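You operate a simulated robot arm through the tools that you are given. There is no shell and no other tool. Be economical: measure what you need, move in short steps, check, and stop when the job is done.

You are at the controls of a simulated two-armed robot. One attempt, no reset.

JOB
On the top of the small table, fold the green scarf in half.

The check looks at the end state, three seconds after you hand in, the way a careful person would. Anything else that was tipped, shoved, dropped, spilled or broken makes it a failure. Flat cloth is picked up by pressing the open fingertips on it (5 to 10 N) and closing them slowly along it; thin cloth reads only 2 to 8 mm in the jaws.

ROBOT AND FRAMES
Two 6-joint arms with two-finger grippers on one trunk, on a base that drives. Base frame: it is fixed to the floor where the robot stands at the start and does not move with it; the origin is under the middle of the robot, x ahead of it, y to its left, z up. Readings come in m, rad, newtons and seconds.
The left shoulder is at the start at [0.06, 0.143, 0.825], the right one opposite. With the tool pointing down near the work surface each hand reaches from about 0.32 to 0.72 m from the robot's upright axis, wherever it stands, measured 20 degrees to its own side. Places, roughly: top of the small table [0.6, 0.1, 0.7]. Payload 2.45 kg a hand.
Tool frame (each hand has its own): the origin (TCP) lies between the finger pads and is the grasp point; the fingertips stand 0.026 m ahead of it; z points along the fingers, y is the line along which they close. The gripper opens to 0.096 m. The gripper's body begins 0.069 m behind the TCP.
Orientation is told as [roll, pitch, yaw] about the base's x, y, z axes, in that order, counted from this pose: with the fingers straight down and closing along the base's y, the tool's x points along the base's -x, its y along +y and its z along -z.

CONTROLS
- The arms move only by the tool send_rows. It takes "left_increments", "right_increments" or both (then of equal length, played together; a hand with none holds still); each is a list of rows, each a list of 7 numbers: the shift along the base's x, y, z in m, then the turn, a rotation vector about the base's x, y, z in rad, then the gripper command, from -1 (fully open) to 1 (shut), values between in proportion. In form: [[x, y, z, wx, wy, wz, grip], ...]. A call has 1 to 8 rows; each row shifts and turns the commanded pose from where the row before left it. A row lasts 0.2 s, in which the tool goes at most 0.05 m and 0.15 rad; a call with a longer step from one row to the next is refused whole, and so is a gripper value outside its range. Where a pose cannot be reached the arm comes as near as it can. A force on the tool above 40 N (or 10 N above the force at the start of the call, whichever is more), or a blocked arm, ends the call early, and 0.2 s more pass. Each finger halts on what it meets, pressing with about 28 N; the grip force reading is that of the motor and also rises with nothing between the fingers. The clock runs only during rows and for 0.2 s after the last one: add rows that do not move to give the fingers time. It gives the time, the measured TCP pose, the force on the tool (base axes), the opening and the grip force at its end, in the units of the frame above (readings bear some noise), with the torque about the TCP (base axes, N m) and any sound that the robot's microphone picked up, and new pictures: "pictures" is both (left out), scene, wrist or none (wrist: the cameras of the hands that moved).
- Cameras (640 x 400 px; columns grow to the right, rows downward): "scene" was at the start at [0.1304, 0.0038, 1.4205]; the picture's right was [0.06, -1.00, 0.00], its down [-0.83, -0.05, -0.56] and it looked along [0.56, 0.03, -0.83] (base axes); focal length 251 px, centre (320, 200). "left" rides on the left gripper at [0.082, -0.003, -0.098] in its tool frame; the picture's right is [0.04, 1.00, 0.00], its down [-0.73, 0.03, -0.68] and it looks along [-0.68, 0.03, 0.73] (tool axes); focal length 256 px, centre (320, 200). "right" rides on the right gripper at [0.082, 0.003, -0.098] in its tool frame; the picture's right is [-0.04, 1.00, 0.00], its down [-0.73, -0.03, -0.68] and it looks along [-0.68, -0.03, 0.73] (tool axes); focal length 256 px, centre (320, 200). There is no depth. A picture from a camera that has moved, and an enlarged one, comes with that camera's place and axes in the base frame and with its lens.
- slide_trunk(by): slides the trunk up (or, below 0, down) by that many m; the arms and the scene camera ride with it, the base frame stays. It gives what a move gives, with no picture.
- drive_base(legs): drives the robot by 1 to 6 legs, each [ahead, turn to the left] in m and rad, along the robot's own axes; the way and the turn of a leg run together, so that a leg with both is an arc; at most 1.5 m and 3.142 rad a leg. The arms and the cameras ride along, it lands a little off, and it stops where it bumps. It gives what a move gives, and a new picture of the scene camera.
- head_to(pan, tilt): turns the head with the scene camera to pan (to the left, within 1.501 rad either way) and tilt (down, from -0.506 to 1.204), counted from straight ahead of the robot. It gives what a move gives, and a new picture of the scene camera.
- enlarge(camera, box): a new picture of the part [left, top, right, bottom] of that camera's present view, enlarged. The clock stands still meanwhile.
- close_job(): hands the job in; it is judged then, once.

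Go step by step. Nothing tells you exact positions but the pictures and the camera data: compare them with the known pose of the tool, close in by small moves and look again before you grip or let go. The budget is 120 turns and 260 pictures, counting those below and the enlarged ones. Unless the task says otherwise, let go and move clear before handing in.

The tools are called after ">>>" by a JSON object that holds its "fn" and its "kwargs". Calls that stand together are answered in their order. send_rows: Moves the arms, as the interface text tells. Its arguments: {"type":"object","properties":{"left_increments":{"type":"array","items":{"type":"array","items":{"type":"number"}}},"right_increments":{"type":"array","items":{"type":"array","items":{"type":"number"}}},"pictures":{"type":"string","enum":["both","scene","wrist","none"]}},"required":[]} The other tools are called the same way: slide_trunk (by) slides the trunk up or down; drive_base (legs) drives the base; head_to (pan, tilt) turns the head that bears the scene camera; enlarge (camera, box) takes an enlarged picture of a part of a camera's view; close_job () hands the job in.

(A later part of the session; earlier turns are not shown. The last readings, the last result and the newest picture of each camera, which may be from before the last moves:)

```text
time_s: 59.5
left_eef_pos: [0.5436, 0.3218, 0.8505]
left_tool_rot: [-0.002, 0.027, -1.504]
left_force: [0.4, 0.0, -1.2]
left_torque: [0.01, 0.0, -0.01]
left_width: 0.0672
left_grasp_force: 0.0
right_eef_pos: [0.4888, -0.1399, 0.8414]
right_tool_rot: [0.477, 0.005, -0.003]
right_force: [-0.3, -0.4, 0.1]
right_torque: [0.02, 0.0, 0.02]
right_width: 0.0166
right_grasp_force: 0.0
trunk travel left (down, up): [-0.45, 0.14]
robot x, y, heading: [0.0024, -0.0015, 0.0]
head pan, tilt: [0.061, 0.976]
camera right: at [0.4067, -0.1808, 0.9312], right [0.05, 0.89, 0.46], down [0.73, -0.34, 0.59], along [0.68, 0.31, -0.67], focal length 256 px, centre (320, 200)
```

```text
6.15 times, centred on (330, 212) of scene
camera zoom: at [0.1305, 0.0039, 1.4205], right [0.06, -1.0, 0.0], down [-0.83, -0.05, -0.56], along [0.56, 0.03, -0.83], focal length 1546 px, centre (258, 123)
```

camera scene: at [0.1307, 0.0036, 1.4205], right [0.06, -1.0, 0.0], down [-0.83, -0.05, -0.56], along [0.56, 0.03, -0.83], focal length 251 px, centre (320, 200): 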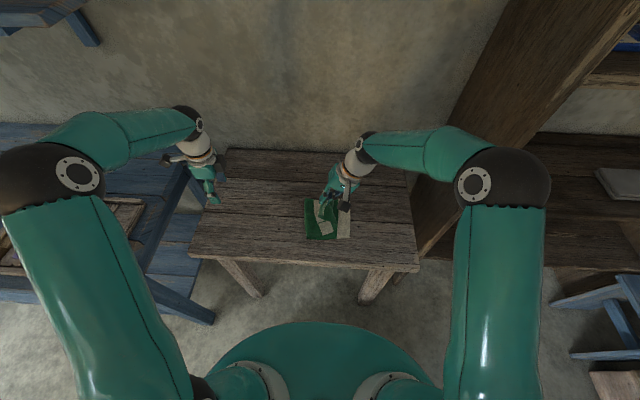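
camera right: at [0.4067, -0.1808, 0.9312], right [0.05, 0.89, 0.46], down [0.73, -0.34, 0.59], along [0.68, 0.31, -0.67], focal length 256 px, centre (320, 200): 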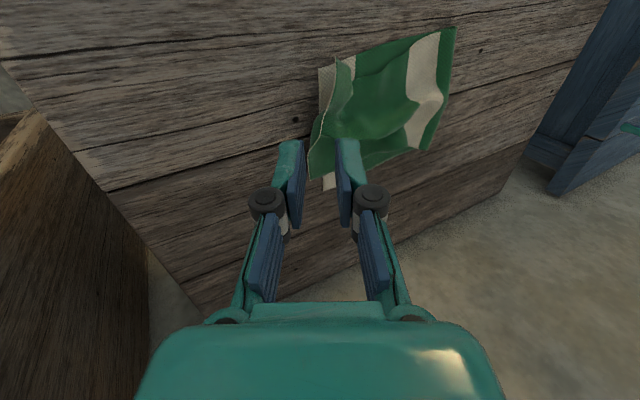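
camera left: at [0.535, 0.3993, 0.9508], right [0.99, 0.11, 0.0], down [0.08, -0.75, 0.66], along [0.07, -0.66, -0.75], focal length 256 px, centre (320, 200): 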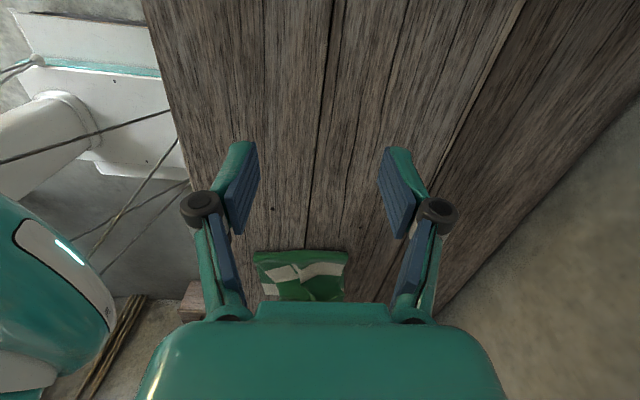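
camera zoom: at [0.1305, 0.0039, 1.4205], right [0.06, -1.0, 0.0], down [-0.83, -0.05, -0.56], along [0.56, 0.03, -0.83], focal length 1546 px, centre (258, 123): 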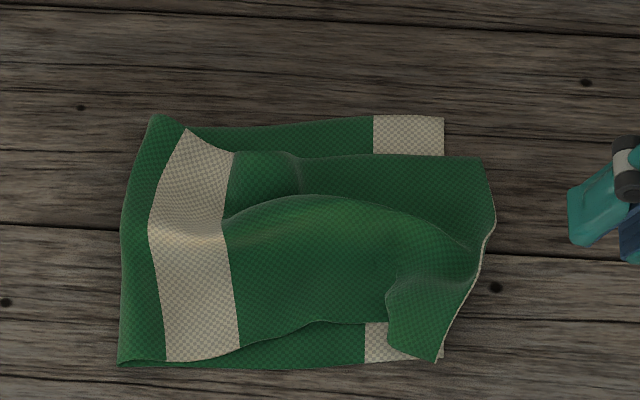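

The near corner is placed. Next is the far corner at about (0.598, -0.095), which should go to about (0.624, -0.074).

>>> {"fn": "send_rows", "kwargs": {"right_increments": [[0.016, 0.005, 0, -0.12, 0, 0, 0.25], [0.016, 0.008, -0.01, -0.12, 0, 0, 0.25], [0.016, 0.008, -0.02, -0.12, 0, 0, 0.25], [0.016, 0.01, -0.02, -0.117, 0, 0, 0.25], [0.016, 0.01, -0.02, 0, 0, 0, 0.25], [0.014, 0.006, -0.01, 0, 0, 0, 0.25], [0, 0, 0, 0, 0, 0, 0.25]], "pictures": "wrist"}}

```text
time_s: 61.1
left_eef_pos: [0.5441, 0.3218, 0.8509]
left_tool_rot: [0.0, 0.026, -1.507]
left_force: [-0.3, -0.3, -1.1]
left_torque: [0.0, -0.01, 0.0]
left_width: 0.067
left_grasp_force: 0.1
right_eef_pos: [0.5858, -0.0925, 0.7599]
right_tool_rot: [0.002, 0.002, -0.009]
right_force: [0.4, -0.1, 0.2]
right_torque: [0.01, 0.0, 0.02]
right_width: 0.036
right_grasp_force: 0.0
trunk travel left (down, up): [-0.45, 0.14]
robot x, y, heading: [0.0013, 0.0023, -0.004]
head pan, tilt: [0.061, 0.976]
camera right: at [0.5026, -0.0882, 0.8596], right [0.05, 1.0, 0.0], down [0.73, -0.04, 0.68], along [0.68, -0.03, -0.74], focal length 256 px, centre (320, 200)
```

right: 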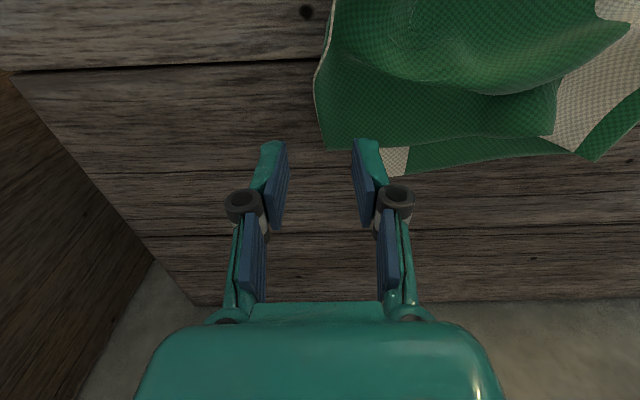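

The edge lies flat here, so I press lightly with a narrow opening at the corner and pinch.

>>> {"fn": "send_rows", "kwargs": {"right_increments": [[0, 0.01, 0, 0, 0, 0, 0.6], [-0.001, 0.01, 0, 0, 0, 0, 0.6], [0, 0, -0.015, 0, 0, 0, 0.6], [0, 0, -0.012, 0, 0, 0, 0.6], [0, 0, -0.003, 0, 0, 0, 0.6], [0, 0, 0, 0, 0, 0, 0.6]], "pictures": "wrist"}}

```text
time_s: 62.5
left_eef_pos: [0.5449, 0.3208, 0.8507]
left_tool_rot: [-0.002, 0.025, -1.504]
left_force: [0.8, -0.3, 0.8]
left_torque: [-0.03, 0.01, 0.0]
left_width: 0.0672
left_grasp_force: 0.1
right_eef_pos: [0.5835, -0.0721, 0.7309]
right_tool_rot: [0.003, 0.002, -0.006]
right_force: [-0.2, -0.2, -0.4]
right_torque: [0.0, -0.01, -0.01]
right_width: 0.0192
right_grasp_force: 0.0
trunk travel left (down, up): [-0.45, 0.14]
robot x, y, heading: [0.0017, -0.0002, -0.0]
head pan, tilt: [0.061, 0.976]
camera right: at [0.5016, -0.0677, 0.8297], right [0.05, 1.0, 0.0], down [0.73, -0.04, 0.68], along [0.68, -0.03, -0.74], focal length 256 px, centre (320, 200)
```

right: 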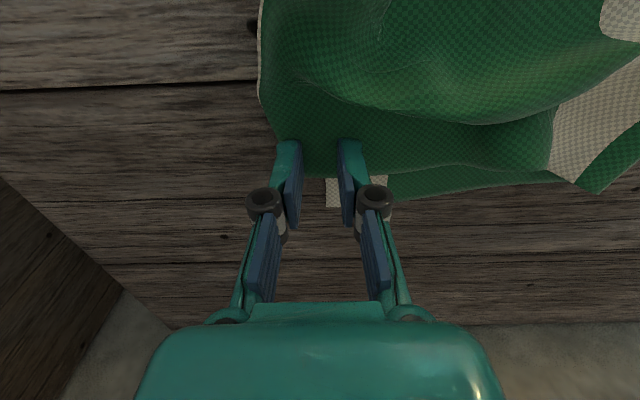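

>>> {"fn": "send_rows", "kwargs": {"right_increments": [[0, 0, -0.0015, 0, 0, 0, 0.6], [0, 0, -0.001, 0, 0, 0, 0.6], [0, 0, 0, 0, 0, 0, 0.6]], "pictures": "none"}}

```text
time_s: 63.3
left_eef_pos: [0.5432, 0.3214, 0.8506]
left_tool_rot: [-0.003, 0.026, -1.503]
left_force: [0.0, 0.4, 0.5]
left_torque: [-0.01, -0.01, 0.06]
left_width: 0.0672
left_grasp_force: 0.0
right_eef_pos: [0.5836, -0.0721, 0.7284]
right_tool_rot: [0.003, 0.0, -0.007]
right_force: [0.2, -0.5, 5.1]
right_torque: [0.04, -0.02, -0.06]
right_width: 0.0191
right_grasp_force: 0.0
trunk travel left (down, up): [-0.45, 0.14]
robot x, y, heading: [-0.0021, 0.0005, 0.001]
head pan, tilt: [0.061, 0.976]
```

The press is 5 N, so I close slowly.

>>> {"fn": "send_rows", "kwargs": {"right_increments": [[0, 0, -0.0002, 0, 0, 0, 0.68], [0, 0, 0, 0, 0, 0, 0.76], [0, 0, 0, 0, 0, 0, 0.84], [0, 0, 0, 0, 0, 0, 0.92], [0, 0, 0, 0, 0, 0, 1], [0, 0, 0, 0, 0, 0, 1], [0, 0, 0.008, 0, 0, 0, 1]], "pictures": "wrist"}}

```text
time_s: 64.9
left_eef_pos: [0.5437, 0.3216, 0.85]
left_tool_rot: [-0.003, 0.025, -1.506]
left_force: [-1.1, 0.4, -0.1]
left_torque: [-0.02, -0.01, 0.0]
left_width: 0.0668
left_grasp_force: 0.2
right_eef_pos: [0.5831, -0.0736, 0.735]
right_tool_rot: [0.002, 0.002, -0.007]
right_force: [0.2, -0.1, -0.3]
right_torque: [0.0, -0.01, -0.01]
right_width: 0.0
right_grasp_force: 28.1
trunk travel left (down, up): [-0.45, 0.14]
robot x, y, heading: [-0.0003, 0.0039, -0.002]
head pan, tilt: [0.061, 0.976]
camera right: at [0.5005, -0.069, 0.8349], right [0.05, 1.0, 0.0], down [0.73, -0.04, 0.68], along [0.68, -0.03, -0.74], focal length 256 px, centre (320, 200)
```

right: 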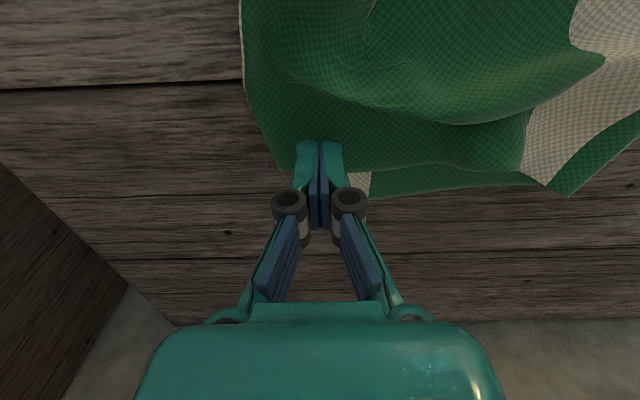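

The cloth slipped out. I retry with a wider opening and slightly more force.

>>> {"fn": "send_rows", "kwargs": {"right_increments": [[0, 0, 0.004, 0, 0, 0, 0.37], [-0.004, 0, 0, 0, 0, 0, 0.37], [0, 0, -0.006, 0, 0, 0, 0.37], [0, 0, -0.005, 0, 0, 0, 0.37], [0, 0, -0.0005, 0, 0, 0, 0.37], [0, 0, 0, 0, 0, 0, 0.37]], "pictures": "wrist"}}

```text
time_s: 66.3
left_eef_pos: [0.5439, 0.3213, 0.8509]
left_tool_rot: [0.0, 0.027, -1.504]
left_force: [-0.1, -0.1, 0.8]
left_torque: [0.03, 0.01, 0.01]
left_width: 0.0672
left_grasp_force: 0.0
right_eef_pos: [0.5796, -0.0728, 0.7288]
right_tool_rot: [0.004, 0.002, -0.007]
right_force: [-0.4, 1.2, 5.0]
right_torque: [0.12, 0.0, -0.01]
right_width: 0.0307
right_grasp_force: 0.6
trunk travel left (down, up): [-0.45, 0.14]
robot x, y, heading: [0.0009, -0.0012, -0.0]
head pan, tilt: [0.061, 0.976]
camera right: at [0.4965, -0.0685, 0.8276], right [0.05, 1.0, 0.0], down [0.73, -0.04, 0.68], along [0.68, -0.03, -0.73], focal length 256 px, centre (320, 200)
```

right: 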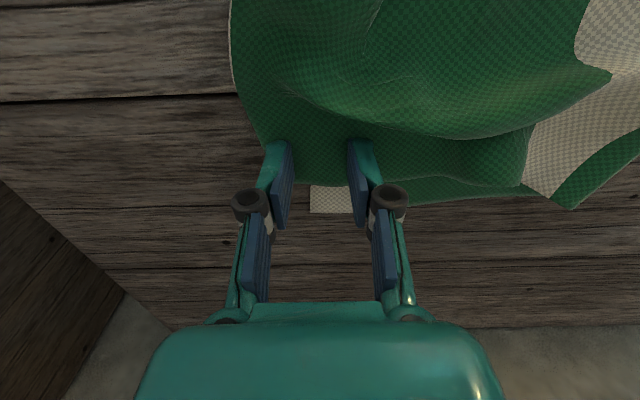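

>>> {"fn": "send_rows", "kwargs": {"right_increments": [[0, 0, -0.0005, 0.035, 0, 0, 0.37], [0, 0, -0.0004, 0, 0, 0, 0.37], [0, 0, 0, 0, 0, 0, 0.37]], "pictures": "none"}}

```text
time_s: 67.1
left_eef_pos: [0.5427, 0.3206, 0.8512]
left_tool_rot: [-0.003, 0.025, -1.503]
left_force: [0.9, 0.5, 1.3]
left_torque: [-0.03, -0.01, 0.02]
left_width: 0.0672
left_grasp_force: 0.0
right_eef_pos: [0.5789, -0.0722, 0.7283]
right_tool_rot: [0.041, 0.002, -0.006]
right_force: [1.4, -0.8, 9.7]
right_torque: [-0.24, 0.02, 0.03]
right_width: 0.0312
right_grasp_force: 0.9
trunk travel left (down, up): [-0.45, 0.14]
robot x, y, heading: [0.0015, -0.0003, 0.001]
head pan, tilt: [0.061, 0.976]
```

>>> {"fn": "send_rows", "kwargs": {"right_increments": [[0, 0, 0, -0.018, 0, 0, 0.37], [0, 0, 0, 0, 0, 0, 0.47], [0, 0, 0, 0, 0, 0, 0.57], [0, 0, 0, 0, 0, 0, 0.67], [0, 0, 0, 0, 0, 0, 0.77], [0, 0, 0, 0, 0, 0, 0.87], [0, 0, 0, 0, 0, 0, 1], [0, 0, 0, 0, 0, 0, 1]], "pictures": "wrist"}}

```text
time_s: 68.9
left_eef_pos: [0.5445, 0.3213, 0.8499]
left_tool_rot: [-0.001, 0.026, -1.504]
left_force: [-0.6, -0.3, 1.2]
left_torque: [0.05, 0.01, -0.01]
left_width: 0.0669
left_grasp_force: 0.0
right_eef_pos: [0.5781, -0.0736, 0.7272]
right_tool_rot: [0.019, 0.002, -0.007]
right_force: [-0.6, -1.0, 8.0]
right_torque: [-0.05, -0.03, 0.01]
right_width: 0.0
right_grasp_force: 27.7
trunk travel left (down, up): [-0.45, 0.14]
robot x, y, heading: [-0.0009, -0.0019, 0.003]
head pan, tilt: [0.061, 0.976]
camera right: at [0.496, -0.0703, 0.8269], right [0.05, 1.0, 0.02], down [0.73, -0.05, 0.68], along [0.68, -0.02, -0.74], focal length 256 px, centre (320, 200)
```

right: 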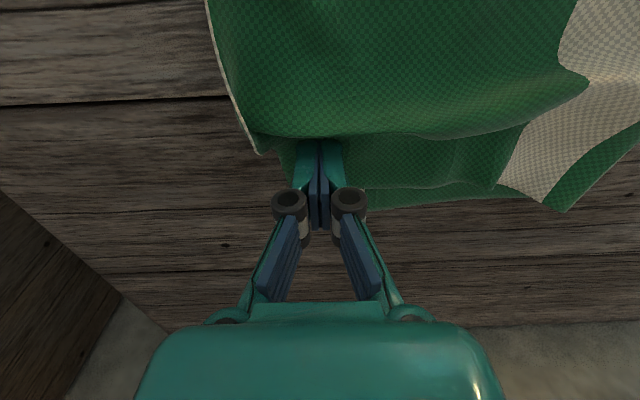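

>>> {"fn": "send_rows", "kwargs": {"right_increments": [[0, 0, 0.01, 0, 0, 0, 1], [0, 0, 0.015, 0, 0, 0, 1], [0, 0, 0, 0, 0, 0, 1]], "pictures": "wrist"}}

>>> {"fn": "enlarge", "kwargs": {"camera": "scene", "box": [280, 180, 380, 245]}}

```text
time_s: 69.7
left_eef_pos: [0.5431, 0.3213, 0.8502]
left_tool_rot: [-0.001, 0.027, -1.504]
left_force: [0.2, -0.1, 0.3]
left_torque: [0.02, 0.03, 0.01]
left_width: 0.0671
left_grasp_force: 0.0
right_eef_pos: [0.5782, -0.0746, 0.7518]
right_tool_rot: [0.018, 0.002, -0.008]
right_force: [-0.2, 0.0, -0.2]
right_torque: [0.03, -0.03, 0.01]
right_width: 0.0001
right_grasp_force: 28.2
trunk travel left (down, up): [-0.45, 0.14]
robot x, y, heading: [0.001, -0.0002, 0.002]
head pan, tilt: [0.061, 0.976]
camera right: at [0.4959, -0.0705, 0.8513], right [0.05, 1.0, 0.02], down [0.74, -0.05, 0.68], along [0.68, -0.02, -0.74], focal length 256 px, centre (320, 200)
```

right: 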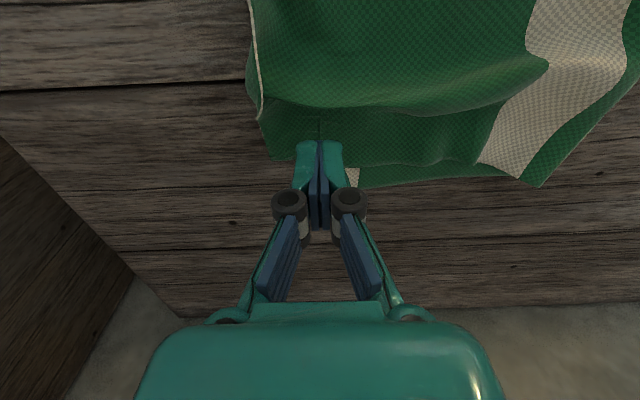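

```text
6.15 times, centred on (330, 212) of scene
camera zoom: at [0.1308, 0.0038, 1.4205], right [0.06, -1.0, 0.0], down [-0.83, -0.05, -0.56], along [0.56, 0.03, -0.83], focal length 1546 px, centre (258, 123)
```

zoom: 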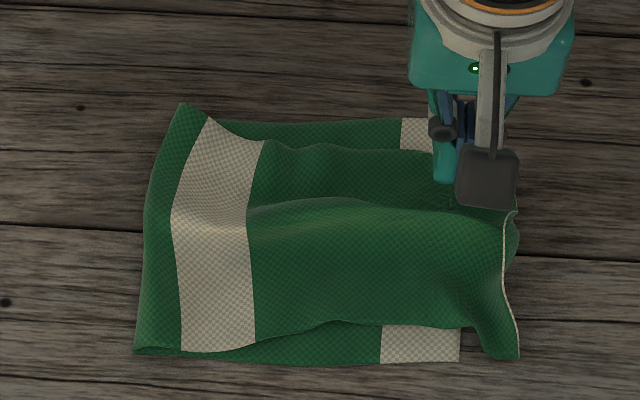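

That pinch failed and shifted the scarf a little to the right, but it is still folded. Next I smooth the ruck by pressing the left fingertips, closed along x, on the top layer and opening them to spread the cloth.

>>> {"fn": "send_rows", "kwargs": {"right_increments": [[0, 0, 0.03, 0, 0, 0, 0.6], [-0.01, -0.02, 0.03, 0, 0, 0, 0.6], [-0.02, -0.03, 0.03, 0, 0, 0, 0.6], [-0.03, -0.03, 0.02, 0, 0, 0, 0.6], [-0.03, -0.03, 0, 0, 0, 0, 0.6], [-0.03, -0.02, 0, 0, 0, 0, 0.6], [0, 0, 0, 0, 0, 0, 0.6], [0, 0, 0, 0, 0, 0, 0.6]], "left_increments": [[0, -0.02, 0, 0, 0, 0, 0.7], [0, -0.04, 0, 0, 0, 0, 0.7], [0, -0.045, 0, 0, 0, 0, 0.7], [0, -0.045, 0, 0, 0, 0, 0.7], [0, -0.045, -0.01, 0, 0, 0, 0.7], [0, -0.045, -0.015, 0, 0, -0.03, 0.7], [0, -0.04, -0.025, 0, 0, -0.03, 0.7], [0, -0.03, -0.035, 0, 0, 0, 0.7]], "pictures": "wrist"}}

>>> {"fn": "enlarge", "kwargs": {"camera": "scene", "box": [280, 180, 380, 245]}}

```text
time_s: 71.5
left_eef_pos: [0.5435, 0.0123, 0.7677]
left_tool_rot: [-0.001, 0.028, -1.566]
left_force: [0.0, 0.4, -0.5]
left_torque: [0.01, -0.01, -0.02]
left_width: 0.0147
left_grasp_force: 0.1
right_eef_pos: [0.4599, -0.2035, 0.8606]
right_tool_rot: [0.019, 0.003, -0.006]
right_force: [0.1, 0.5, 0.1]
right_torque: [0.0, 0.02, 0.02]
right_width: 0.019
right_grasp_force: 0.0
trunk travel left (down, up): [-0.45, 0.14]
robot x, y, heading: [-0.002, 0.0008, -0.003]
head pan, tilt: [0.061, 0.976]
camera right: at [0.377, -0.2006, 0.9601], right [0.05, 1.0, 0.02], down [0.73, -0.05, 0.68], along [0.68, -0.02, -0.74], focal length 256 px, centre (320, 200)
camera left: at [0.5394, 0.0892, 0.8685], right [1.0, 0.05, 0.0], down [0.03, -0.75, 0.66], along [0.03, -0.66, -0.75], focal length 256 px, centre (320, 200)
```

right: 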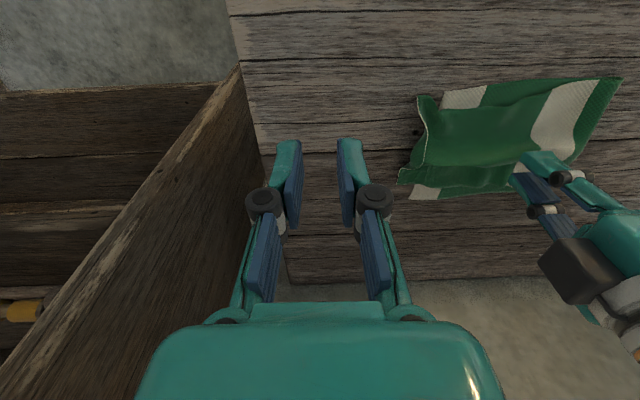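
left: 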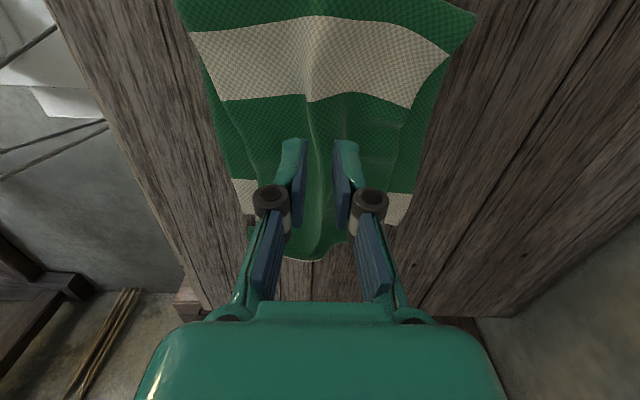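

```text
6.15 times, centred on (330, 212) of scene
camera zoom: at [0.1309, 0.0034, 1.4205], right [0.06, -1.0, 0.0], down [-0.83, -0.05, -0.56], along [0.56, 0.03, -0.83], focal length 1546 px, centre (258, 123)
```

zoom: 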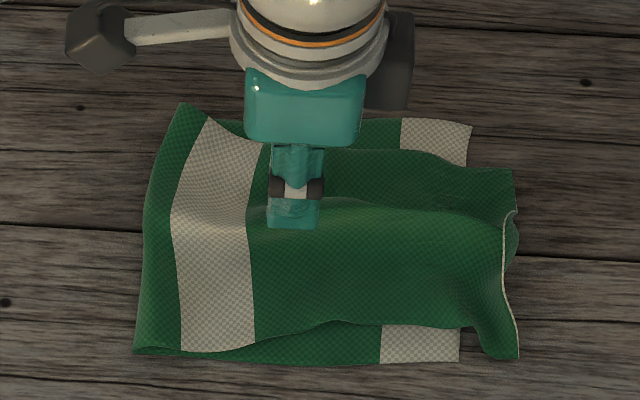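

The ridge is right between the fingers. I lower on both sides of it with light pressure and spread.

>>> {"fn": "send_rows", "kwargs": {"left_increments": [[0, -0.02, -0.01, 0, 0, 0, 0.45], [0, -0.01, -0.015, 0, 0, 0, 0.45], [0, 0, -0.008, 0, 0, 0, 0.45], [0, 0, -0.003, 0, 0, 0, 0.45], [0, 0, -0.0015, 0, 0, 0, 0.45], [0, 0, 0, 0, 0, 0, 0.45]], "pictures": "none"}}

```text
time_s: 72.9
left_eef_pos: [0.5429, -0.0179, 0.729]
left_tool_rot: [-0.002, 0.025, -1.564]
left_force: [-0.3, -0.7, 0.8]
left_torque: [-0.03, 0.0, -0.03]
left_width: 0.0265
left_grasp_force: 0.0
right_eef_pos: [0.4585, -0.2033, 0.8607]
right_tool_rot: [0.018, 0.002, -0.007]
right_force: [0.2, -0.7, 0.3]
right_torque: [-0.03, -0.01, -0.02]
right_width: 0.0192
right_grasp_force: 0.0
trunk travel left (down, up): [-0.45, 0.14]
robot x, y, heading: [-0.0047, -0.004, -0.0]
head pan, tilt: [0.061, 0.976]
```

>>> {"fn": "send_rows", "kwargs": {"left_increments": [[0, 0, -0.001, 0, -0.025, 0, 0.45], [0, 0, -0.0004, 0, 0, 0, 0.3], [0, 0, 0, 0, 0, 0, 0.1], [0, 0, 0, 0, 0, 0, -0.1], [0, 0, 0, 0, 0, 0, -0.3], [0, 0, 0, 0, 0, 0, -0.5], [0, 0, 0, 0, 0, 0, -0.7]], "pictures": "wrist"}}

>>> {"fn": "enlarge", "kwargs": {"camera": "scene", "box": [280, 180, 380, 245]}}

```text
time_s: 74.5
left_eef_pos: [0.5443, -0.0187, 0.7285]
left_tool_rot: [0.023, 0.027, -1.566]
left_force: [0.4, -0.2, 1.0]
left_torque: [0.01, -0.05, 0.01]
left_width: 0.0816
left_grasp_force: 0.0
right_eef_pos: [0.4594, -0.203, 0.8614]
right_tool_rot: [0.019, 0.003, -0.006]
right_force: [0.5, 0.1, -0.7]
right_torque: [-0.03, -0.02, 0.01]
right_width: 0.0192
right_grasp_force: 0.1
trunk travel left (down, up): [-0.45, 0.14]
robot x, y, heading: [-0.0025, -0.0017, 0.001]
head pan, tilt: [0.061, 0.976]
camera left: at [0.5371, 0.06, 0.8278], right [1.0, 0.05, 0.02], down [0.02, -0.75, 0.66], along [0.05, -0.66, -0.75], focal length 256 px, centre (320, 200)
```

left: 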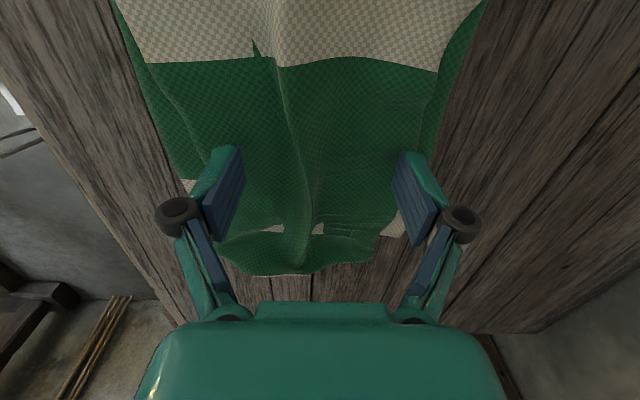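

```text
6.15 times, centred on (330, 212) of scene
camera zoom: at [0.1307, 0.0037, 1.4205], right [0.06, -1.0, 0.0], down [-0.83, -0.05, -0.56], along [0.56, 0.03, -0.83], focal length 1546 px, centre (258, 123)
```

zoom: 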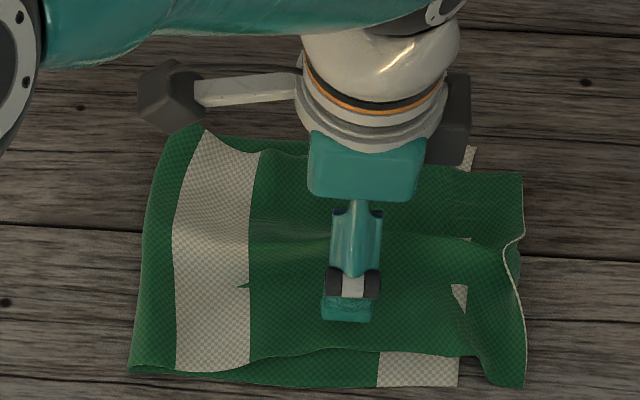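

My levelling correction was about the wrong axis. I undo it and repeat the spread evenly.

>>> {"fn": "send_rows", "kwargs": {"left_increments": [[0, 0, 0.012, 0, 0.025, 0, -0.3], [-0.008, 0, 0, 0, 0, 0, 0.3], [0, -0.01, 0, 0, 0, 0, 0.45], [0, 0, -0.008, 0, 0, 0, 0.45], [0, 0, -0.005, 0, 0, 0, 0.45], [0, 0, -0.001, 0, 0, 0, 0.45], [0, 0, 0, 0, 0, 0, 0.45]], "pictures": "none"}}

```text
time_s: 76.1
left_eef_pos: [0.5361, -0.0274, 0.7278]
left_tool_rot: [0.004, 0.024, -1.565]
left_force: [0.0, 2.1, 23.7]
left_torque: [-0.11, 0.19, -0.01]
left_width: 0.0266
left_grasp_force: 0.0
right_eef_pos: [0.4583, -0.202, 0.8624]
right_tool_rot: [0.019, 0.002, -0.005]
right_force: [-0.6, 0.3, -0.3]
right_torque: [0.0, -0.02, -0.04]
right_width: 0.0191
right_grasp_force: 0.0
trunk travel left (down, up): [-0.45, 0.14]
robot x, y, heading: [-0.0007, -0.0004, 0.006]
head pan, tilt: [0.061, 0.976]
```

>>> {"fn": "send_rows", "kwargs": {"left_increments": [[0, 0, 0.0009, 0, 0.008, 0, 0.45], [0, 0, 0, 0, 0, 0, 0.45]], "pictures": "none"}}

```text
time_s: 76.7
left_eef_pos: [0.537, -0.0286, 0.7276]
left_tool_rot: [-0.005, 0.023, -1.566]
left_force: [3.3, 2.5, 22.8]
left_torque: [-0.09, -0.38, 0.07]
left_width: 0.0268
left_grasp_force: 0.7
right_eef_pos: [0.4581, -0.2036, 0.8607]
right_tool_rot: [0.02, -0.001, -0.007]
right_force: [-0.3, 0.4, 0.0]
right_torque: [0.02, 0.0, 0.02]
right_width: 0.0191
right_grasp_force: 0.1
trunk travel left (down, up): [-0.45, 0.14]
robot x, y, heading: [0.0031, -0.0024, -0.0]
head pan, tilt: [0.061, 0.976]
```

>>> {"fn": "send_rows", "kwargs": {"left_increments": [[0, 0, 0.0014, 0, -0.005, 0, 0.45], [0, 0, 0, 0, 0, 0, 0.45]], "pictures": "none"}}

```text
time_s: 77.3
left_eef_pos: [0.5354, -0.0282, 0.7291]
left_tool_rot: [-0.006, 0.029, -1.566]
left_force: [1.6, -0.4, 16.1]
left_torque: [-0.13, -0.24, -0.02]
left_width: 0.027
left_grasp_force: 0.3
right_eef_pos: [0.4588, -0.2028, 0.8616]
right_tool_rot: [0.019, -0.002, -0.007]
right_force: [-0.2, -0.7, 0.4]
right_torque: [0.0, -0.01, 0.0]
right_width: 0.0193
right_grasp_force: 0.1
trunk travel left (down, up): [-0.45, 0.14]
robot x, y, heading: [0.0014, 0.0037, 0.001]
head pan, tilt: [0.061, 0.976]
```

>>> {"fn": "send_rows", "kwargs": {"left_increments": [[0, 0, 0.0005, 0, -0.006, 0, 0.4], [0, 0, 0, 0, 0, 0, 0.25], [0, 0, 0, 0, 0, 0, 0.1], [0, 0, 0, 0, 0, 0, -0.05], [0, 0, 0, 0, 0, 0, -0.2], [0, 0, 0, 0, 0, 0, -0.35], [0, 0, 0, 0, 0, 0, -0.5], [0, 0, 0, 0, 0, 0, -0.6]], "pictures": "wrist"}}

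>>> {"fn": "enlarge", "kwargs": {"camera": "scene", "box": [280, 180, 380, 245]}}

```text
time_s: 79.1
left_eef_pos: [0.5356, -0.0287, 0.7273]
left_tool_rot: [0.001, 0.026, -1.566]
left_force: [0.2, -0.3, -0.3]
left_torque: [0.02, -0.01, -0.02]
left_width: 0.0768
left_grasp_force: 0.1
right_eef_pos: [0.4592, -0.2029, 0.8611]
right_tool_rot: [0.019, 0.001, -0.005]
right_force: [0.7, 0.3, -0.3]
right_torque: [0.01, 0.03, 0.0]
right_width: 0.0191
right_grasp_force: 0.1
trunk travel left (down, up): [-0.45, 0.14]
robot x, y, heading: [0.0038, 0.0023, 0.001]
head pan, tilt: [0.061, 0.976]
camera left: at [0.5316, 0.05, 0.8282], right [1.0, 0.05, 0.0], down [0.03, -0.75, 0.66], along [0.03, -0.66, -0.75], focal length 256 px, centre (320, 200)
```

left: 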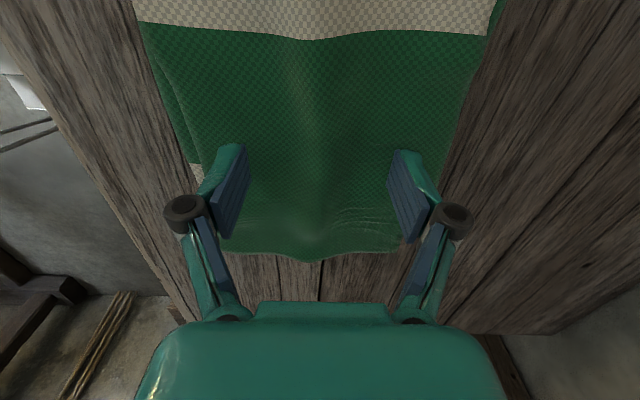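

```text
6.15 times, centred on (330, 212) of scene
camera zoom: at [0.1307, 0.0037, 1.4205], right [0.06, -1.0, 0.0], down [-0.83, -0.05, -0.56], along [0.56, 0.03, -0.83], focal length 1546 px, centre (258, 123)
```

zoom: 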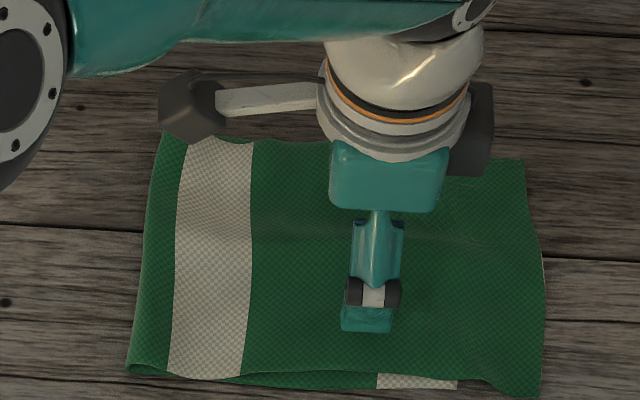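

The spread worked very well and the top layer is smooth now. What remains is the overhang: the top end is at y≈-0.125 and the bottom end at y≈-0.08. I retract the left hand and bring in the right to pinch the overhanging end.

>>> {"fn": "send_rows", "kwargs": {"left_increments": [[0, 0, 0.03, 0, 0, 0, -0.6], [0, 0, 0.04, 0, 0, 0, -0.6], [0, 0.04, 0.025, 0, 0, 0, -0.6], [0, 0.048, 0, 0, 0, 0, -0.6], [0, 0.048, 0, 0, 0, 0, -0.6], [0, 0.048, 0, 0, 0, 0, -0.6], [0, 0.048, 0, 0, 0, 0, -0.6], [0, 0.048, 0, 0, 0, 0, -0.6]], "right_increments": [[0, 0, 0, 0, 0, 0, 0.46], [0, 0, 0, 0, 0, 0, 0.46], [0, 0, 0, 0, 0, 0, 0.46], [0.01, 0.015, 0, 0, 0, 0, 0.46], [0.015, 0.02, -0.01, 0, 0, 0, 0.46], [0.015, 0.025, -0.02, 0, 0, 0, 0.46], [0.015, 0.025, -0.03, 0, 0, 0, 0.46], [0.014, 0.019, -0.03, 0, 0, 0, 0.46]], "pictures": "wrist"}}

>>> {"fn": "enlarge", "kwargs": {"camera": "scene", "box": [280, 180, 380, 245]}}

```text
time_s: 80.9
left_eef_pos: [0.5367, 0.2538, 0.8235]
left_tool_rot: [0.0, 0.026, -1.565]
left_force: [-0.2, 0.1, 0.5]
left_torque: [-0.03, 0.03, -0.01]
left_width: 0.0767
left_grasp_force: 0.0
right_eef_pos: [0.5281, -0.0984, 0.771]
right_tool_rot: [0.018, 0.0, -0.007]
right_force: [-0.1, 0.6, 0.0]
right_torque: [-0.04, 0.05, 0.0]
right_width: 0.026
right_grasp_force: 0.0
trunk travel left (down, up): [-0.45, 0.14]
robot x, y, heading: [-0.0002, -0.0036, -0.005]
head pan, tilt: [0.061, 0.976]
camera right: at [0.4462, -0.0949, 0.8713], right [0.05, 1.0, 0.02], down [0.73, -0.05, 0.68], along [0.68, -0.02, -0.74], focal length 256 px, centre (320, 200)
camera left: at [0.5322, 0.3319, 0.9246], right [1.0, 0.05, 0.0], down [0.03, -0.75, 0.66], along [0.03, -0.66, -0.75], focal length 256 px, centre (320, 200)
```

right: 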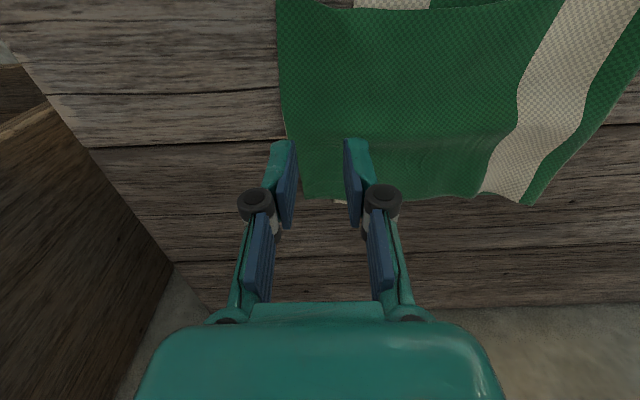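
left: 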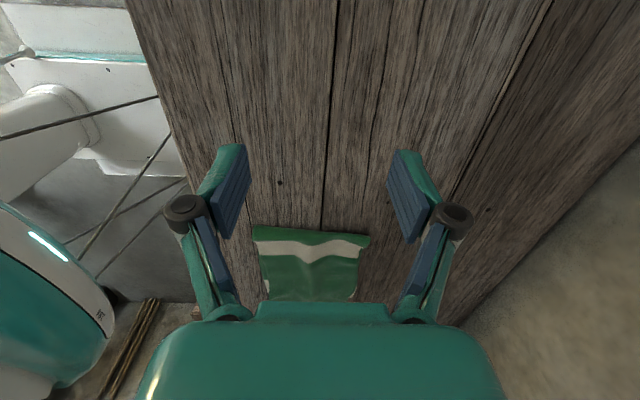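

```text
6.15 times, centred on (330, 212) of scene
camera zoom: at [0.1313, 0.0045, 1.4205], right [0.06, -1.0, 0.0], down [-0.83, -0.05, -0.56], along [0.56, 0.03, -0.83], focal length 1546 px, centre (258, 123)
```

zoom: 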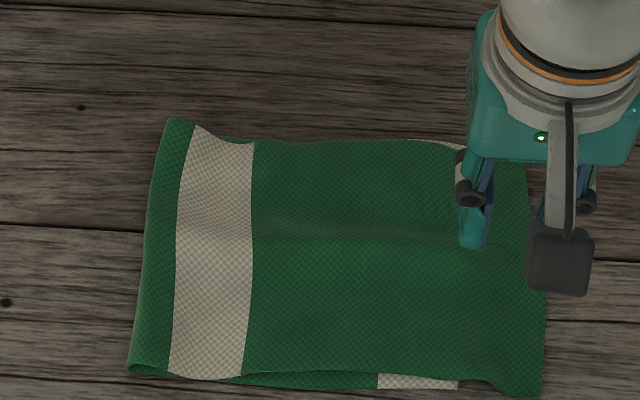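

The scarf is nearly square, with about 4 cm of overhang at the right. I press for a pinch of the single-layer overhang.

>>> {"fn": "send_rows", "kwargs": {"right_increments": [[0, 0.002, -0.02, -0.018, 0, 0, 0.46], [0, 0, -0.015, 0, 0, 0, 0.46], [0, 0, -0.006, 0, 0, 0, 0.46], [0, 0, -0.0015, 0, 0, 0, 0.46], [0, 0, 0, 0, 0, 0, 0.46]], "pictures": "none"}}

```text
time_s: 82.1
left_eef_pos: [0.537, 0.2523, 0.825]
left_tool_rot: [0.0, 0.025, -1.564]
left_force: [-0.6, -1.7, 0.5]
left_torque: [0.01, -0.01, -0.01]
left_width: 0.0768
left_grasp_force: 0.0
right_eef_pos: [0.5296, -0.0964, 0.7288]
right_tool_rot: [0.001, 0.003, -0.007]
right_force: [-0.5, 0.0, 0.5]
right_torque: [0.03, 0.01, 0.07]
right_width: 0.0261
right_grasp_force: 0.1
trunk travel left (down, up): [-0.45, 0.14]
robot x, y, heading: [-0.0012, 0.0008, -0.001]
head pan, tilt: [0.061, 0.976]
```

>>> {"fn": "send_rows", "kwargs": {"right_increments": [[0, 0, -0.0015, 0, 0, 0, 0.46], [0, 0, 0, 0, 0, 0, 0.46]], "pictures": "none"}}

```text
time_s: 82.7
left_eef_pos: [0.5369, 0.2525, 0.8247]
left_tool_rot: [0.002, 0.025, -1.565]
left_force: [1.1, 0.6, 0.3]
left_torque: [0.0, 0.01, 0.0]
left_width: 0.0765
left_grasp_force: 0.0
right_eef_pos: [0.529, -0.0972, 0.727]
right_tool_rot: [0.003, 0.001, -0.008]
right_force: [-0.2, -0.7, 5.7]
right_torque: [0.09, 0.01, 0.02]
right_width: 0.0258
right_grasp_force: 0.1
trunk travel left (down, up): [-0.45, 0.14]
robot x, y, heading: [0.0008, 0.0012, -0.0]
head pan, tilt: [0.061, 0.976]
```

>>> {"fn": "send_rows", "kwargs": {"right_increments": [[0, 0, -0.0004, 0.008, 0, 0, 0.46], [0, 0, 0, 0, 0, 0, 0.46]], "pictures": "none"}}

```text
time_s: 83.3
left_eef_pos: [0.5348, 0.2526, 0.8259]
left_tool_rot: [0.001, 0.026, -1.566]
left_force: [1.0, -0.4, 0.1]
left_torque: [-0.02, -0.01, -0.01]
left_width: 0.0769
left_grasp_force: 0.0
right_eef_pos: [0.5298, -0.0967, 0.7275]
right_tool_rot: [0.011, -0.003, -0.006]
right_force: [1.7, 0.0, 12.5]
right_torque: [0.12, -0.03, -0.03]
right_width: 0.0269
right_grasp_force: 0.0
trunk travel left (down, up): [-0.45, 0.14]
robot x, y, heading: [-0.0002, 0.0021, -0.001]
head pan, tilt: [0.061, 0.976]
```

Slightly high, so I ease a touch and close slowly.

>>> {"fn": "send_rows", "kwargs": {"right_increments": [[0, 0, 0.0003, 0.003, 0, 0, 0.5], [0, 0, 0, 0, 0, 0, 0.58], [0, 0, 0.0002, 0, 0, 0, 0.66], [0, 0, 0.0002, 0, 0, 0, 0.74], [0, 0, 0.0002, 0, 0, 0, 0.82], [0, 0, 0, 0, 0, 0, 0.9], [0, 0, 0, 0, 0, 0, 1], [0, 0, 0, 0, 0, 0, 1]], "pictures": "wrist"}}

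```text
time_s: 85.1
left_eef_pos: [0.5358, 0.2524, 0.8249]
left_tool_rot: [0.0, 0.026, -1.566]
left_force: [-0.2, -0.1, -0.4]
left_torque: [0.02, 0.0, 0.05]
left_width: 0.0767
left_grasp_force: 0.1
right_eef_pos: [0.5296, -0.0964, 0.7283]
right_tool_rot: [0.014, 0.0, -0.008]
right_force: [0.1, -0.3, 0.0]
right_torque: [0.0, -0.02, 0.03]
right_width: 0.0
right_grasp_force: 27.8
trunk travel left (down, up): [-0.45, 0.14]
robot x, y, heading: [-0.0024, -0.002, 0.003]
head pan, tilt: [0.061, 0.976]
camera right: at [0.4462, -0.0931, 0.8275], right [0.05, 1.0, 0.01], down [0.73, -0.04, 0.68], along [0.68, -0.02, -0.74], focal length 256 px, centre (320, 200)
```

right: 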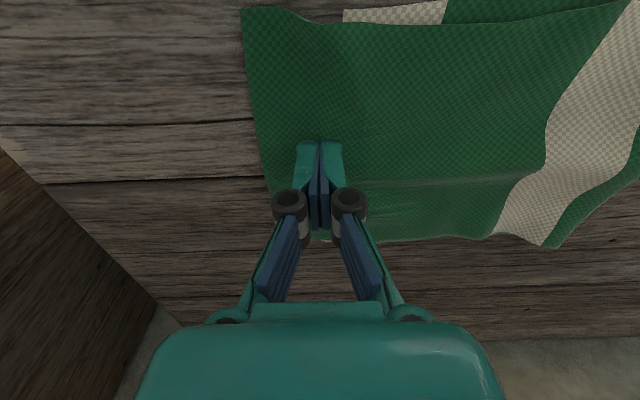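

Pressure was lost, so nothing was gripped. I reopen and press again without easing off.

>>> {"fn": "send_rows", "kwargs": {"right_increments": [[0, 0, 0.006, 0, 0, 0, 0.5], [0, -0.006, 0, 0, 0, 0, 0.37], [0, 0, -0.004, 0, 0, 0, 0.37], [0, 0, -0.003, 0, 0, 0, 0.37], [0, 0, 0, 0, 0, 0, 0.37]], "pictures": "none"}}

```text
time_s: 86.3
left_eef_pos: [0.5364, 0.2528, 0.824]
left_tool_rot: [0.001, 0.027, -1.567]
left_force: [-0.5, -0.2, -0.3]
left_torque: [-0.02, -0.01, -0.01]
left_width: 0.0766
left_grasp_force: 0.2
right_eef_pos: [0.5292, -0.1022, 0.7287]
right_tool_rot: [0.012, 0.0, -0.008]
right_force: [0.9, 0.6, 3.8]
right_torque: [0.07, 0.01, 0.0]
right_width: 0.0304
right_grasp_force: 0.2
trunk travel left (down, up): [-0.45, 0.14]
robot x, y, heading: [0.0002, 0.0008, -0.005]
head pan, tilt: [0.061, 0.976]
```

>>> {"fn": "send_rows", "kwargs": {"right_increments": [[0, 0, -0.0006, 0.006, 0, 0, 0.37], [0, 0, -0.0003, 0, 0, 0, 0.45], [0, 0, 0, 0, 0, 0, 0.54], [0, 0, -0.0001, 0, 0, 0, 0.63], [0, 0, -0.0001, 0, 0, 0, 0.72], [0, 0, -0.0001, 0, 0, 0, 0.81], [0, 0, 0, 0, 0, 0, 0.9], [0, 0, 0, 0, 0, 0, 1]], "pictures": "wrist"}}

```text
time_s: 88.1
left_eef_pos: [0.5358, 0.2519, 0.8252]
left_tool_rot: [0.003, 0.024, -1.565]
left_force: [-0.3, 0.0, 0.0]
left_torque: [0.0, -0.02, -0.01]
left_width: 0.0768
left_grasp_force: 0.1
right_eef_pos: [0.5273, -0.1035, 0.7274]
right_tool_rot: [0.017, 0.003, -0.008]
right_force: [-0.8, 2.4, 12.8]
right_torque: [0.21, 0.07, 0.02]
right_width: 0.0054
right_grasp_force: 29.8
trunk travel left (down, up): [-0.45, 0.14]
robot x, y, heading: [-0.0026, -0.0019, 0.004]
head pan, tilt: [0.061, 0.976]
camera right: at [0.4451, -0.1002, 0.8269], right [0.05, 1.0, 0.02], down [0.73, -0.05, 0.68], along [0.68, -0.02, -0.74], focal length 256 px, centre (320, 200)
```

right: 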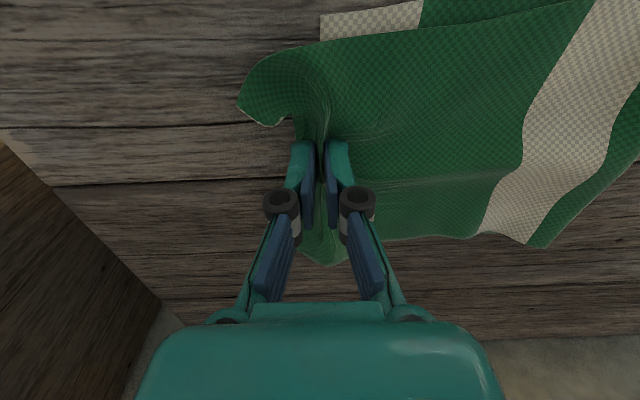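

Gripped at 5.4 mm, close to the edge. I lift and unroll to the left as before.

>>> {"fn": "send_rows", "kwargs": {"right_increments": [[0, 0.0, 0.02, 0.0, 0, 0, 1], [0, 0.01, 0.025, 0.05, 0, 0, 1], [0, 0.03, 0.02, 0.08, 0, 0, 1], [0, 0.03, 0.015, 0.08, 0, 0, 1], [0, 0.03, 0.01, 0.08, 0, 0, 1], [0, 0.03, 0.005, 0.08, 0, 0, 1], [0, 0.03, 0, 0.06, 0, 0, 1], [0, 0.03, 0, 0, 0, 0, 1]], "pictures": "none"}}

>>> {"fn": "enlarge", "kwargs": {"camera": "scene", "box": [260, 165, 420, 265]}}

```text
time_s: 89.9
left_eef_pos: [0.5367, 0.2534, 0.8248]
left_tool_rot: [0.003, 0.027, -1.564]
left_force: [0.3, -0.7, -0.6]
left_torque: [0.03, 0.0, 0.02]
left_width: 0.0768
left_grasp_force: 0.1
right_eef_pos: [0.5292, 0.0895, 0.8226]
right_tool_rot: [0.449, 0.005, -0.005]
right_force: [-0.3, 0.4, -0.2]
right_torque: [0.09, -0.02, 0.0]
right_width: 0.0055
right_grasp_force: 29.9
trunk travel left (down, up): [-0.45, 0.14]
robot x, y, heading: [0.0033, -0.0014, -0.006]
head pan, tilt: [0.061, 0.976]
```

```text
4.00 times, centred on (340, 215) of scene
camera zoom: at [0.1305, 0.0042, 1.4205], right [0.06, -1.0, 0.0], down [-0.83, -0.05, -0.56], along [0.56, 0.03, -0.83], focal length 1005 px, centre (240, 140)
```

zoom: 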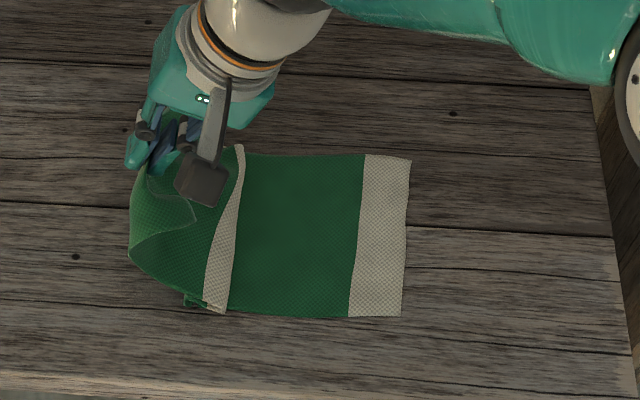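

Clean unroll. The bottom end is now at y≈-0.109, so I lay the held end down with the TCP at y≈-0.085.

>>> {"fn": "send_rows", "kwargs": {"right_increments": [[0.001, -0.03, 0.006, 0.04, 0, 0, 1], [0.001, -0.03, 0.0, 0.05, 0, 0, 1], [0.001, -0.03, -0.008, 0.05, 0, 0, 1], [0.001, -0.03, -0.015, 0.05, 0, 0, 1], [0, -0.025, -0.022, 0.05, 0, 0, 1], [0, -0.02, -0.022, 0.05, 0, 0, 1], [0, -0.01, -0.015, 0.05, 0, 0, 1], [0, 0, -0.008, 0, 0, 0, 1]], "pictures": "wrist"}}

>>> {"fn": "enlarge", "kwargs": {"camera": "scene", "box": [260, 165, 420, 265]}}

```text
time_s: 91.7
left_eef_pos: [0.5362, 0.2525, 0.8244]
left_tool_rot: [0.003, 0.026, -1.567]
left_force: [-0.3, -0.4, -0.8]
left_torque: [-0.03, -0.02, 0.03]
left_width: 0.0769
left_grasp_force: 0.1
right_eef_pos: [0.5328, -0.0883, 0.738]
right_tool_rot: [0.789, 0.006, -0.004]
right_force: [-0.1, -0.3, -0.4]
right_torque: [-0.2, 0.0, -0.06]
right_width: 0.0012
right_grasp_force: 23.7
trunk travel left (down, up): [-0.45, 0.14]
robot x, y, heading: [-0.0002, -0.0028, -0.007]
head pan, tilt: [0.061, 0.976]
camera right: at [0.4507, -0.1544, 0.8111], right [0.05, 0.7, 0.71], down [0.73, -0.51, 0.45], along [0.68, 0.5, -0.54], focal length 256 px, centre (320, 200)
```

right: 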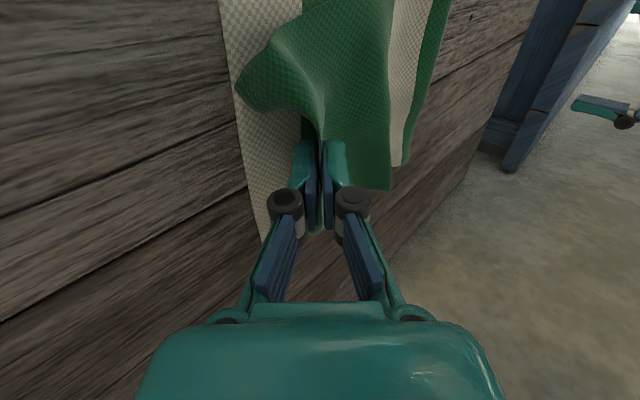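

```text
4.00 times, centred on (340, 215) of scene
camera zoom: at [0.1308, 0.0037, 1.4205], right [0.06, -1.0, 0.0], down [-0.83, -0.05, -0.56], along [0.56, 0.03, -0.83], focal length 1005 px, centre (240, 140)
```

zoom: 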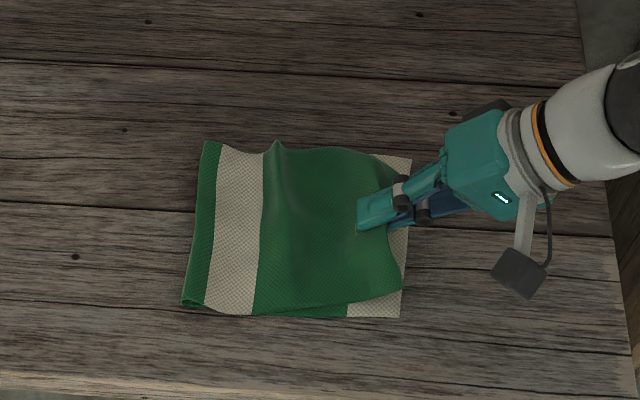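

Excellent, the ends are almost coincident with a clean fold. I release gently and back out.

>>> {"fn": "send_rows", "kwargs": {"right_increments": [[0, 0, 0, 0, 0, 0, 0.85], [0, 0, 0.003, 0, 0, 0, 0.75], [0, 0, 0.002, 0, 0, 0, 0.65], [0, -0.01, 0.006, 0, 0, 0, 0.6], [0, -0.018, 0.018, 0, 0, 0, 0.6], [0, -0.018, 0.02, 0, 0, 0, 0.6], [-0.01, -0.01, 0.03, -0.12, 0, 0, 0.6], [-0.02, -0.02, 0.03, -0.12, 0, 0, 0.6]], "pictures": "none"}}

>>> {"fn": "enlarge", "kwargs": {"camera": "scene", "box": [280, 180, 380, 245]}}

```text
time_s: 93.5
left_eef_pos: [0.5351, 0.2526, 0.8256]
left_tool_rot: [0.002, 0.025, -1.566]
left_force: [0.5, 0.4, 0.2]
left_torque: [-0.03, -0.01, 0.01]
left_width: 0.0768
left_grasp_force: 0.1
right_eef_pos: [0.5017, -0.1647, 0.846]
right_tool_rot: [0.547, 0.005, -0.003]
right_force: [0.4, -0.6, 0.4]
right_torque: [0.0, 0.03, -0.02]
right_width: 0.0193
right_grasp_force: 0.1
trunk travel left (down, up): [-0.45, 0.14]
robot x, y, heading: [0.0003, 0.0005, 0.004]
head pan, tilt: [0.061, 0.976]
```

```text
6.15 times, centred on (330, 212) of scene
camera zoom: at [0.1296, 0.0039, 1.4206], right [0.06, -1.0, 0.0], down [-0.83, -0.05, -0.56], along [0.56, 0.03, -0.83], focal length 1546 px, centre (258, 123)
```

zoom: 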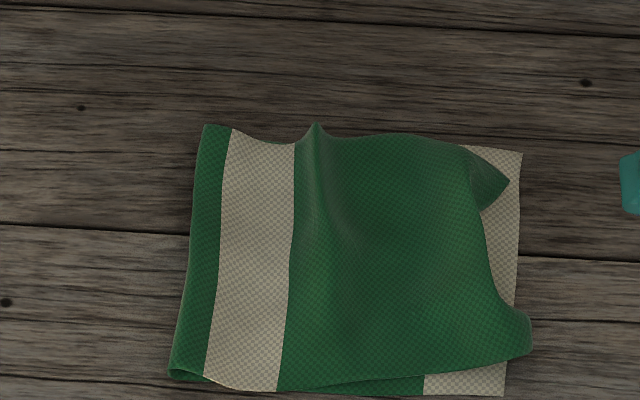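

>>> {"fn": "enlarge", "kwargs": {"camera": "scene", "box": [325, 198, 371, 246]}}

>>> {"fn": "send_rows", "kwargs": {"right_increments": [[-0.02, 0, 0.02, -0.1, 0, 0, 0.6], [0, 0, 0, -0.1, 0, 0, 0.6]], "pictures": "wrist"}}

```text
8.33 times, centred on (348, 222) of scene
camera zoom: at [0.1296, 0.0039, 1.4206], right [0.06, -1.0, 0.0], down [-0.83, -0.05, -0.56], along [0.56, 0.03, -0.83], focal length 2094 px, centre (87, 17)
```

zoom: 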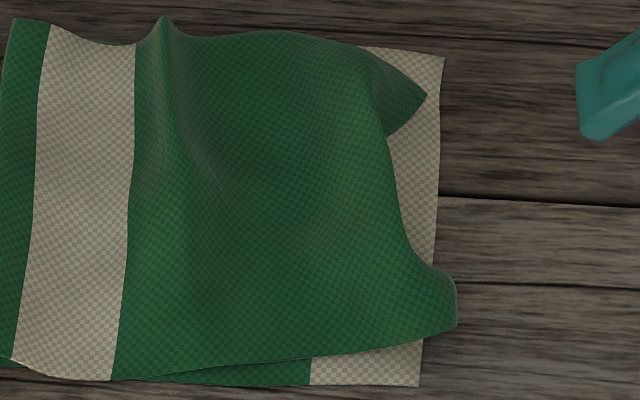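

```text
time_s: 94.1
left_eef_pos: [0.537, 0.2516, 0.8239]
left_tool_rot: [0.0, 0.024, -1.565]
left_force: [-0.2, -0.1, -0.3]
left_torque: [0.05, 0.0, -0.01]
left_width: 0.0767
left_grasp_force: 0.1
right_eef_pos: [0.4841, -0.1647, 0.8654]
right_tool_rot: [0.344, 0.003, -0.007]
right_force: [0.1, 0.1, -0.2]
right_torque: [-0.01, 0.0, 0.02]
right_width: 0.0191
right_grasp_force: 0.1
trunk travel left (down, up): [-0.45, 0.14]
robot x, y, heading: [-0.0022, 0.0009, 0.004]
head pan, tilt: [0.061, 0.976]
camera right: at [0.4009, -0.1928, 0.9616], right [0.05, 0.94, 0.34], down [0.73, -0.26, 0.63], along [0.68, 0.22, -0.7], focal length 256 px, centre (320, 200)
```

right: 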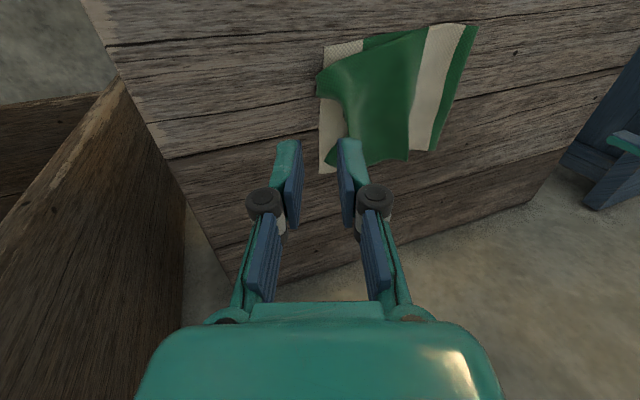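

The middle of the top end is curled under. I'll re-pinch its rim, lift a little, and lay it down while moving left so the tail trails out to the right.

>>> {"fn": "send_rows", "kwargs": {"right_increments": [[0.012, 0.02, -0.01, -0.1, 0, 0, 0.25], [0.012, 0.02, -0.02, -0.12, 0, 0, 0.25], [0.012, 0.02, -0.025, -0.12, 0, 0, 0.25], [0.01, 0.01, -0.03, 0, 0, 0, 0.25], [0, 0, -0.015, 0, 0, 0, 0.25], [0, 0, 0, 0, 0, 0, 0.25]], "pictures": "wrist"}}

```text
time_s: 95.5
left_eef_pos: [0.5368, 0.2517, 0.8245]
left_tool_rot: [0.001, 0.026, -1.564]
left_force: [0.9, 0.0, 0.7]
left_torque: [0.0, -0.01, 0.01]
left_width: 0.0769
left_grasp_force: 0.1
right_eef_pos: [0.5296, -0.0932, 0.7685]
right_tool_rot: [0.008, 0.001, -0.006]
right_force: [0.0, -0.5, -0.7]
right_torque: [-0.01, -0.01, -0.01]
right_width: 0.036
right_grasp_force: 0.0
trunk travel left (down, up): [-0.45, 0.14]
robot x, y, heading: [-0.0004, -0.0013, -0.002]
head pan, tilt: [0.061, 0.976]
camera right: at [0.4468, -0.089, 0.8665], right [0.05, 1.0, 0.01], down [0.73, -0.04, 0.68], along [0.68, -0.03, -0.74], focal length 256 px, centre (320, 200)
```

right: 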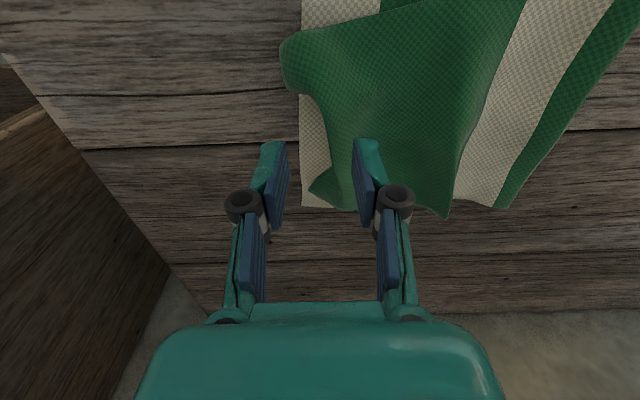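

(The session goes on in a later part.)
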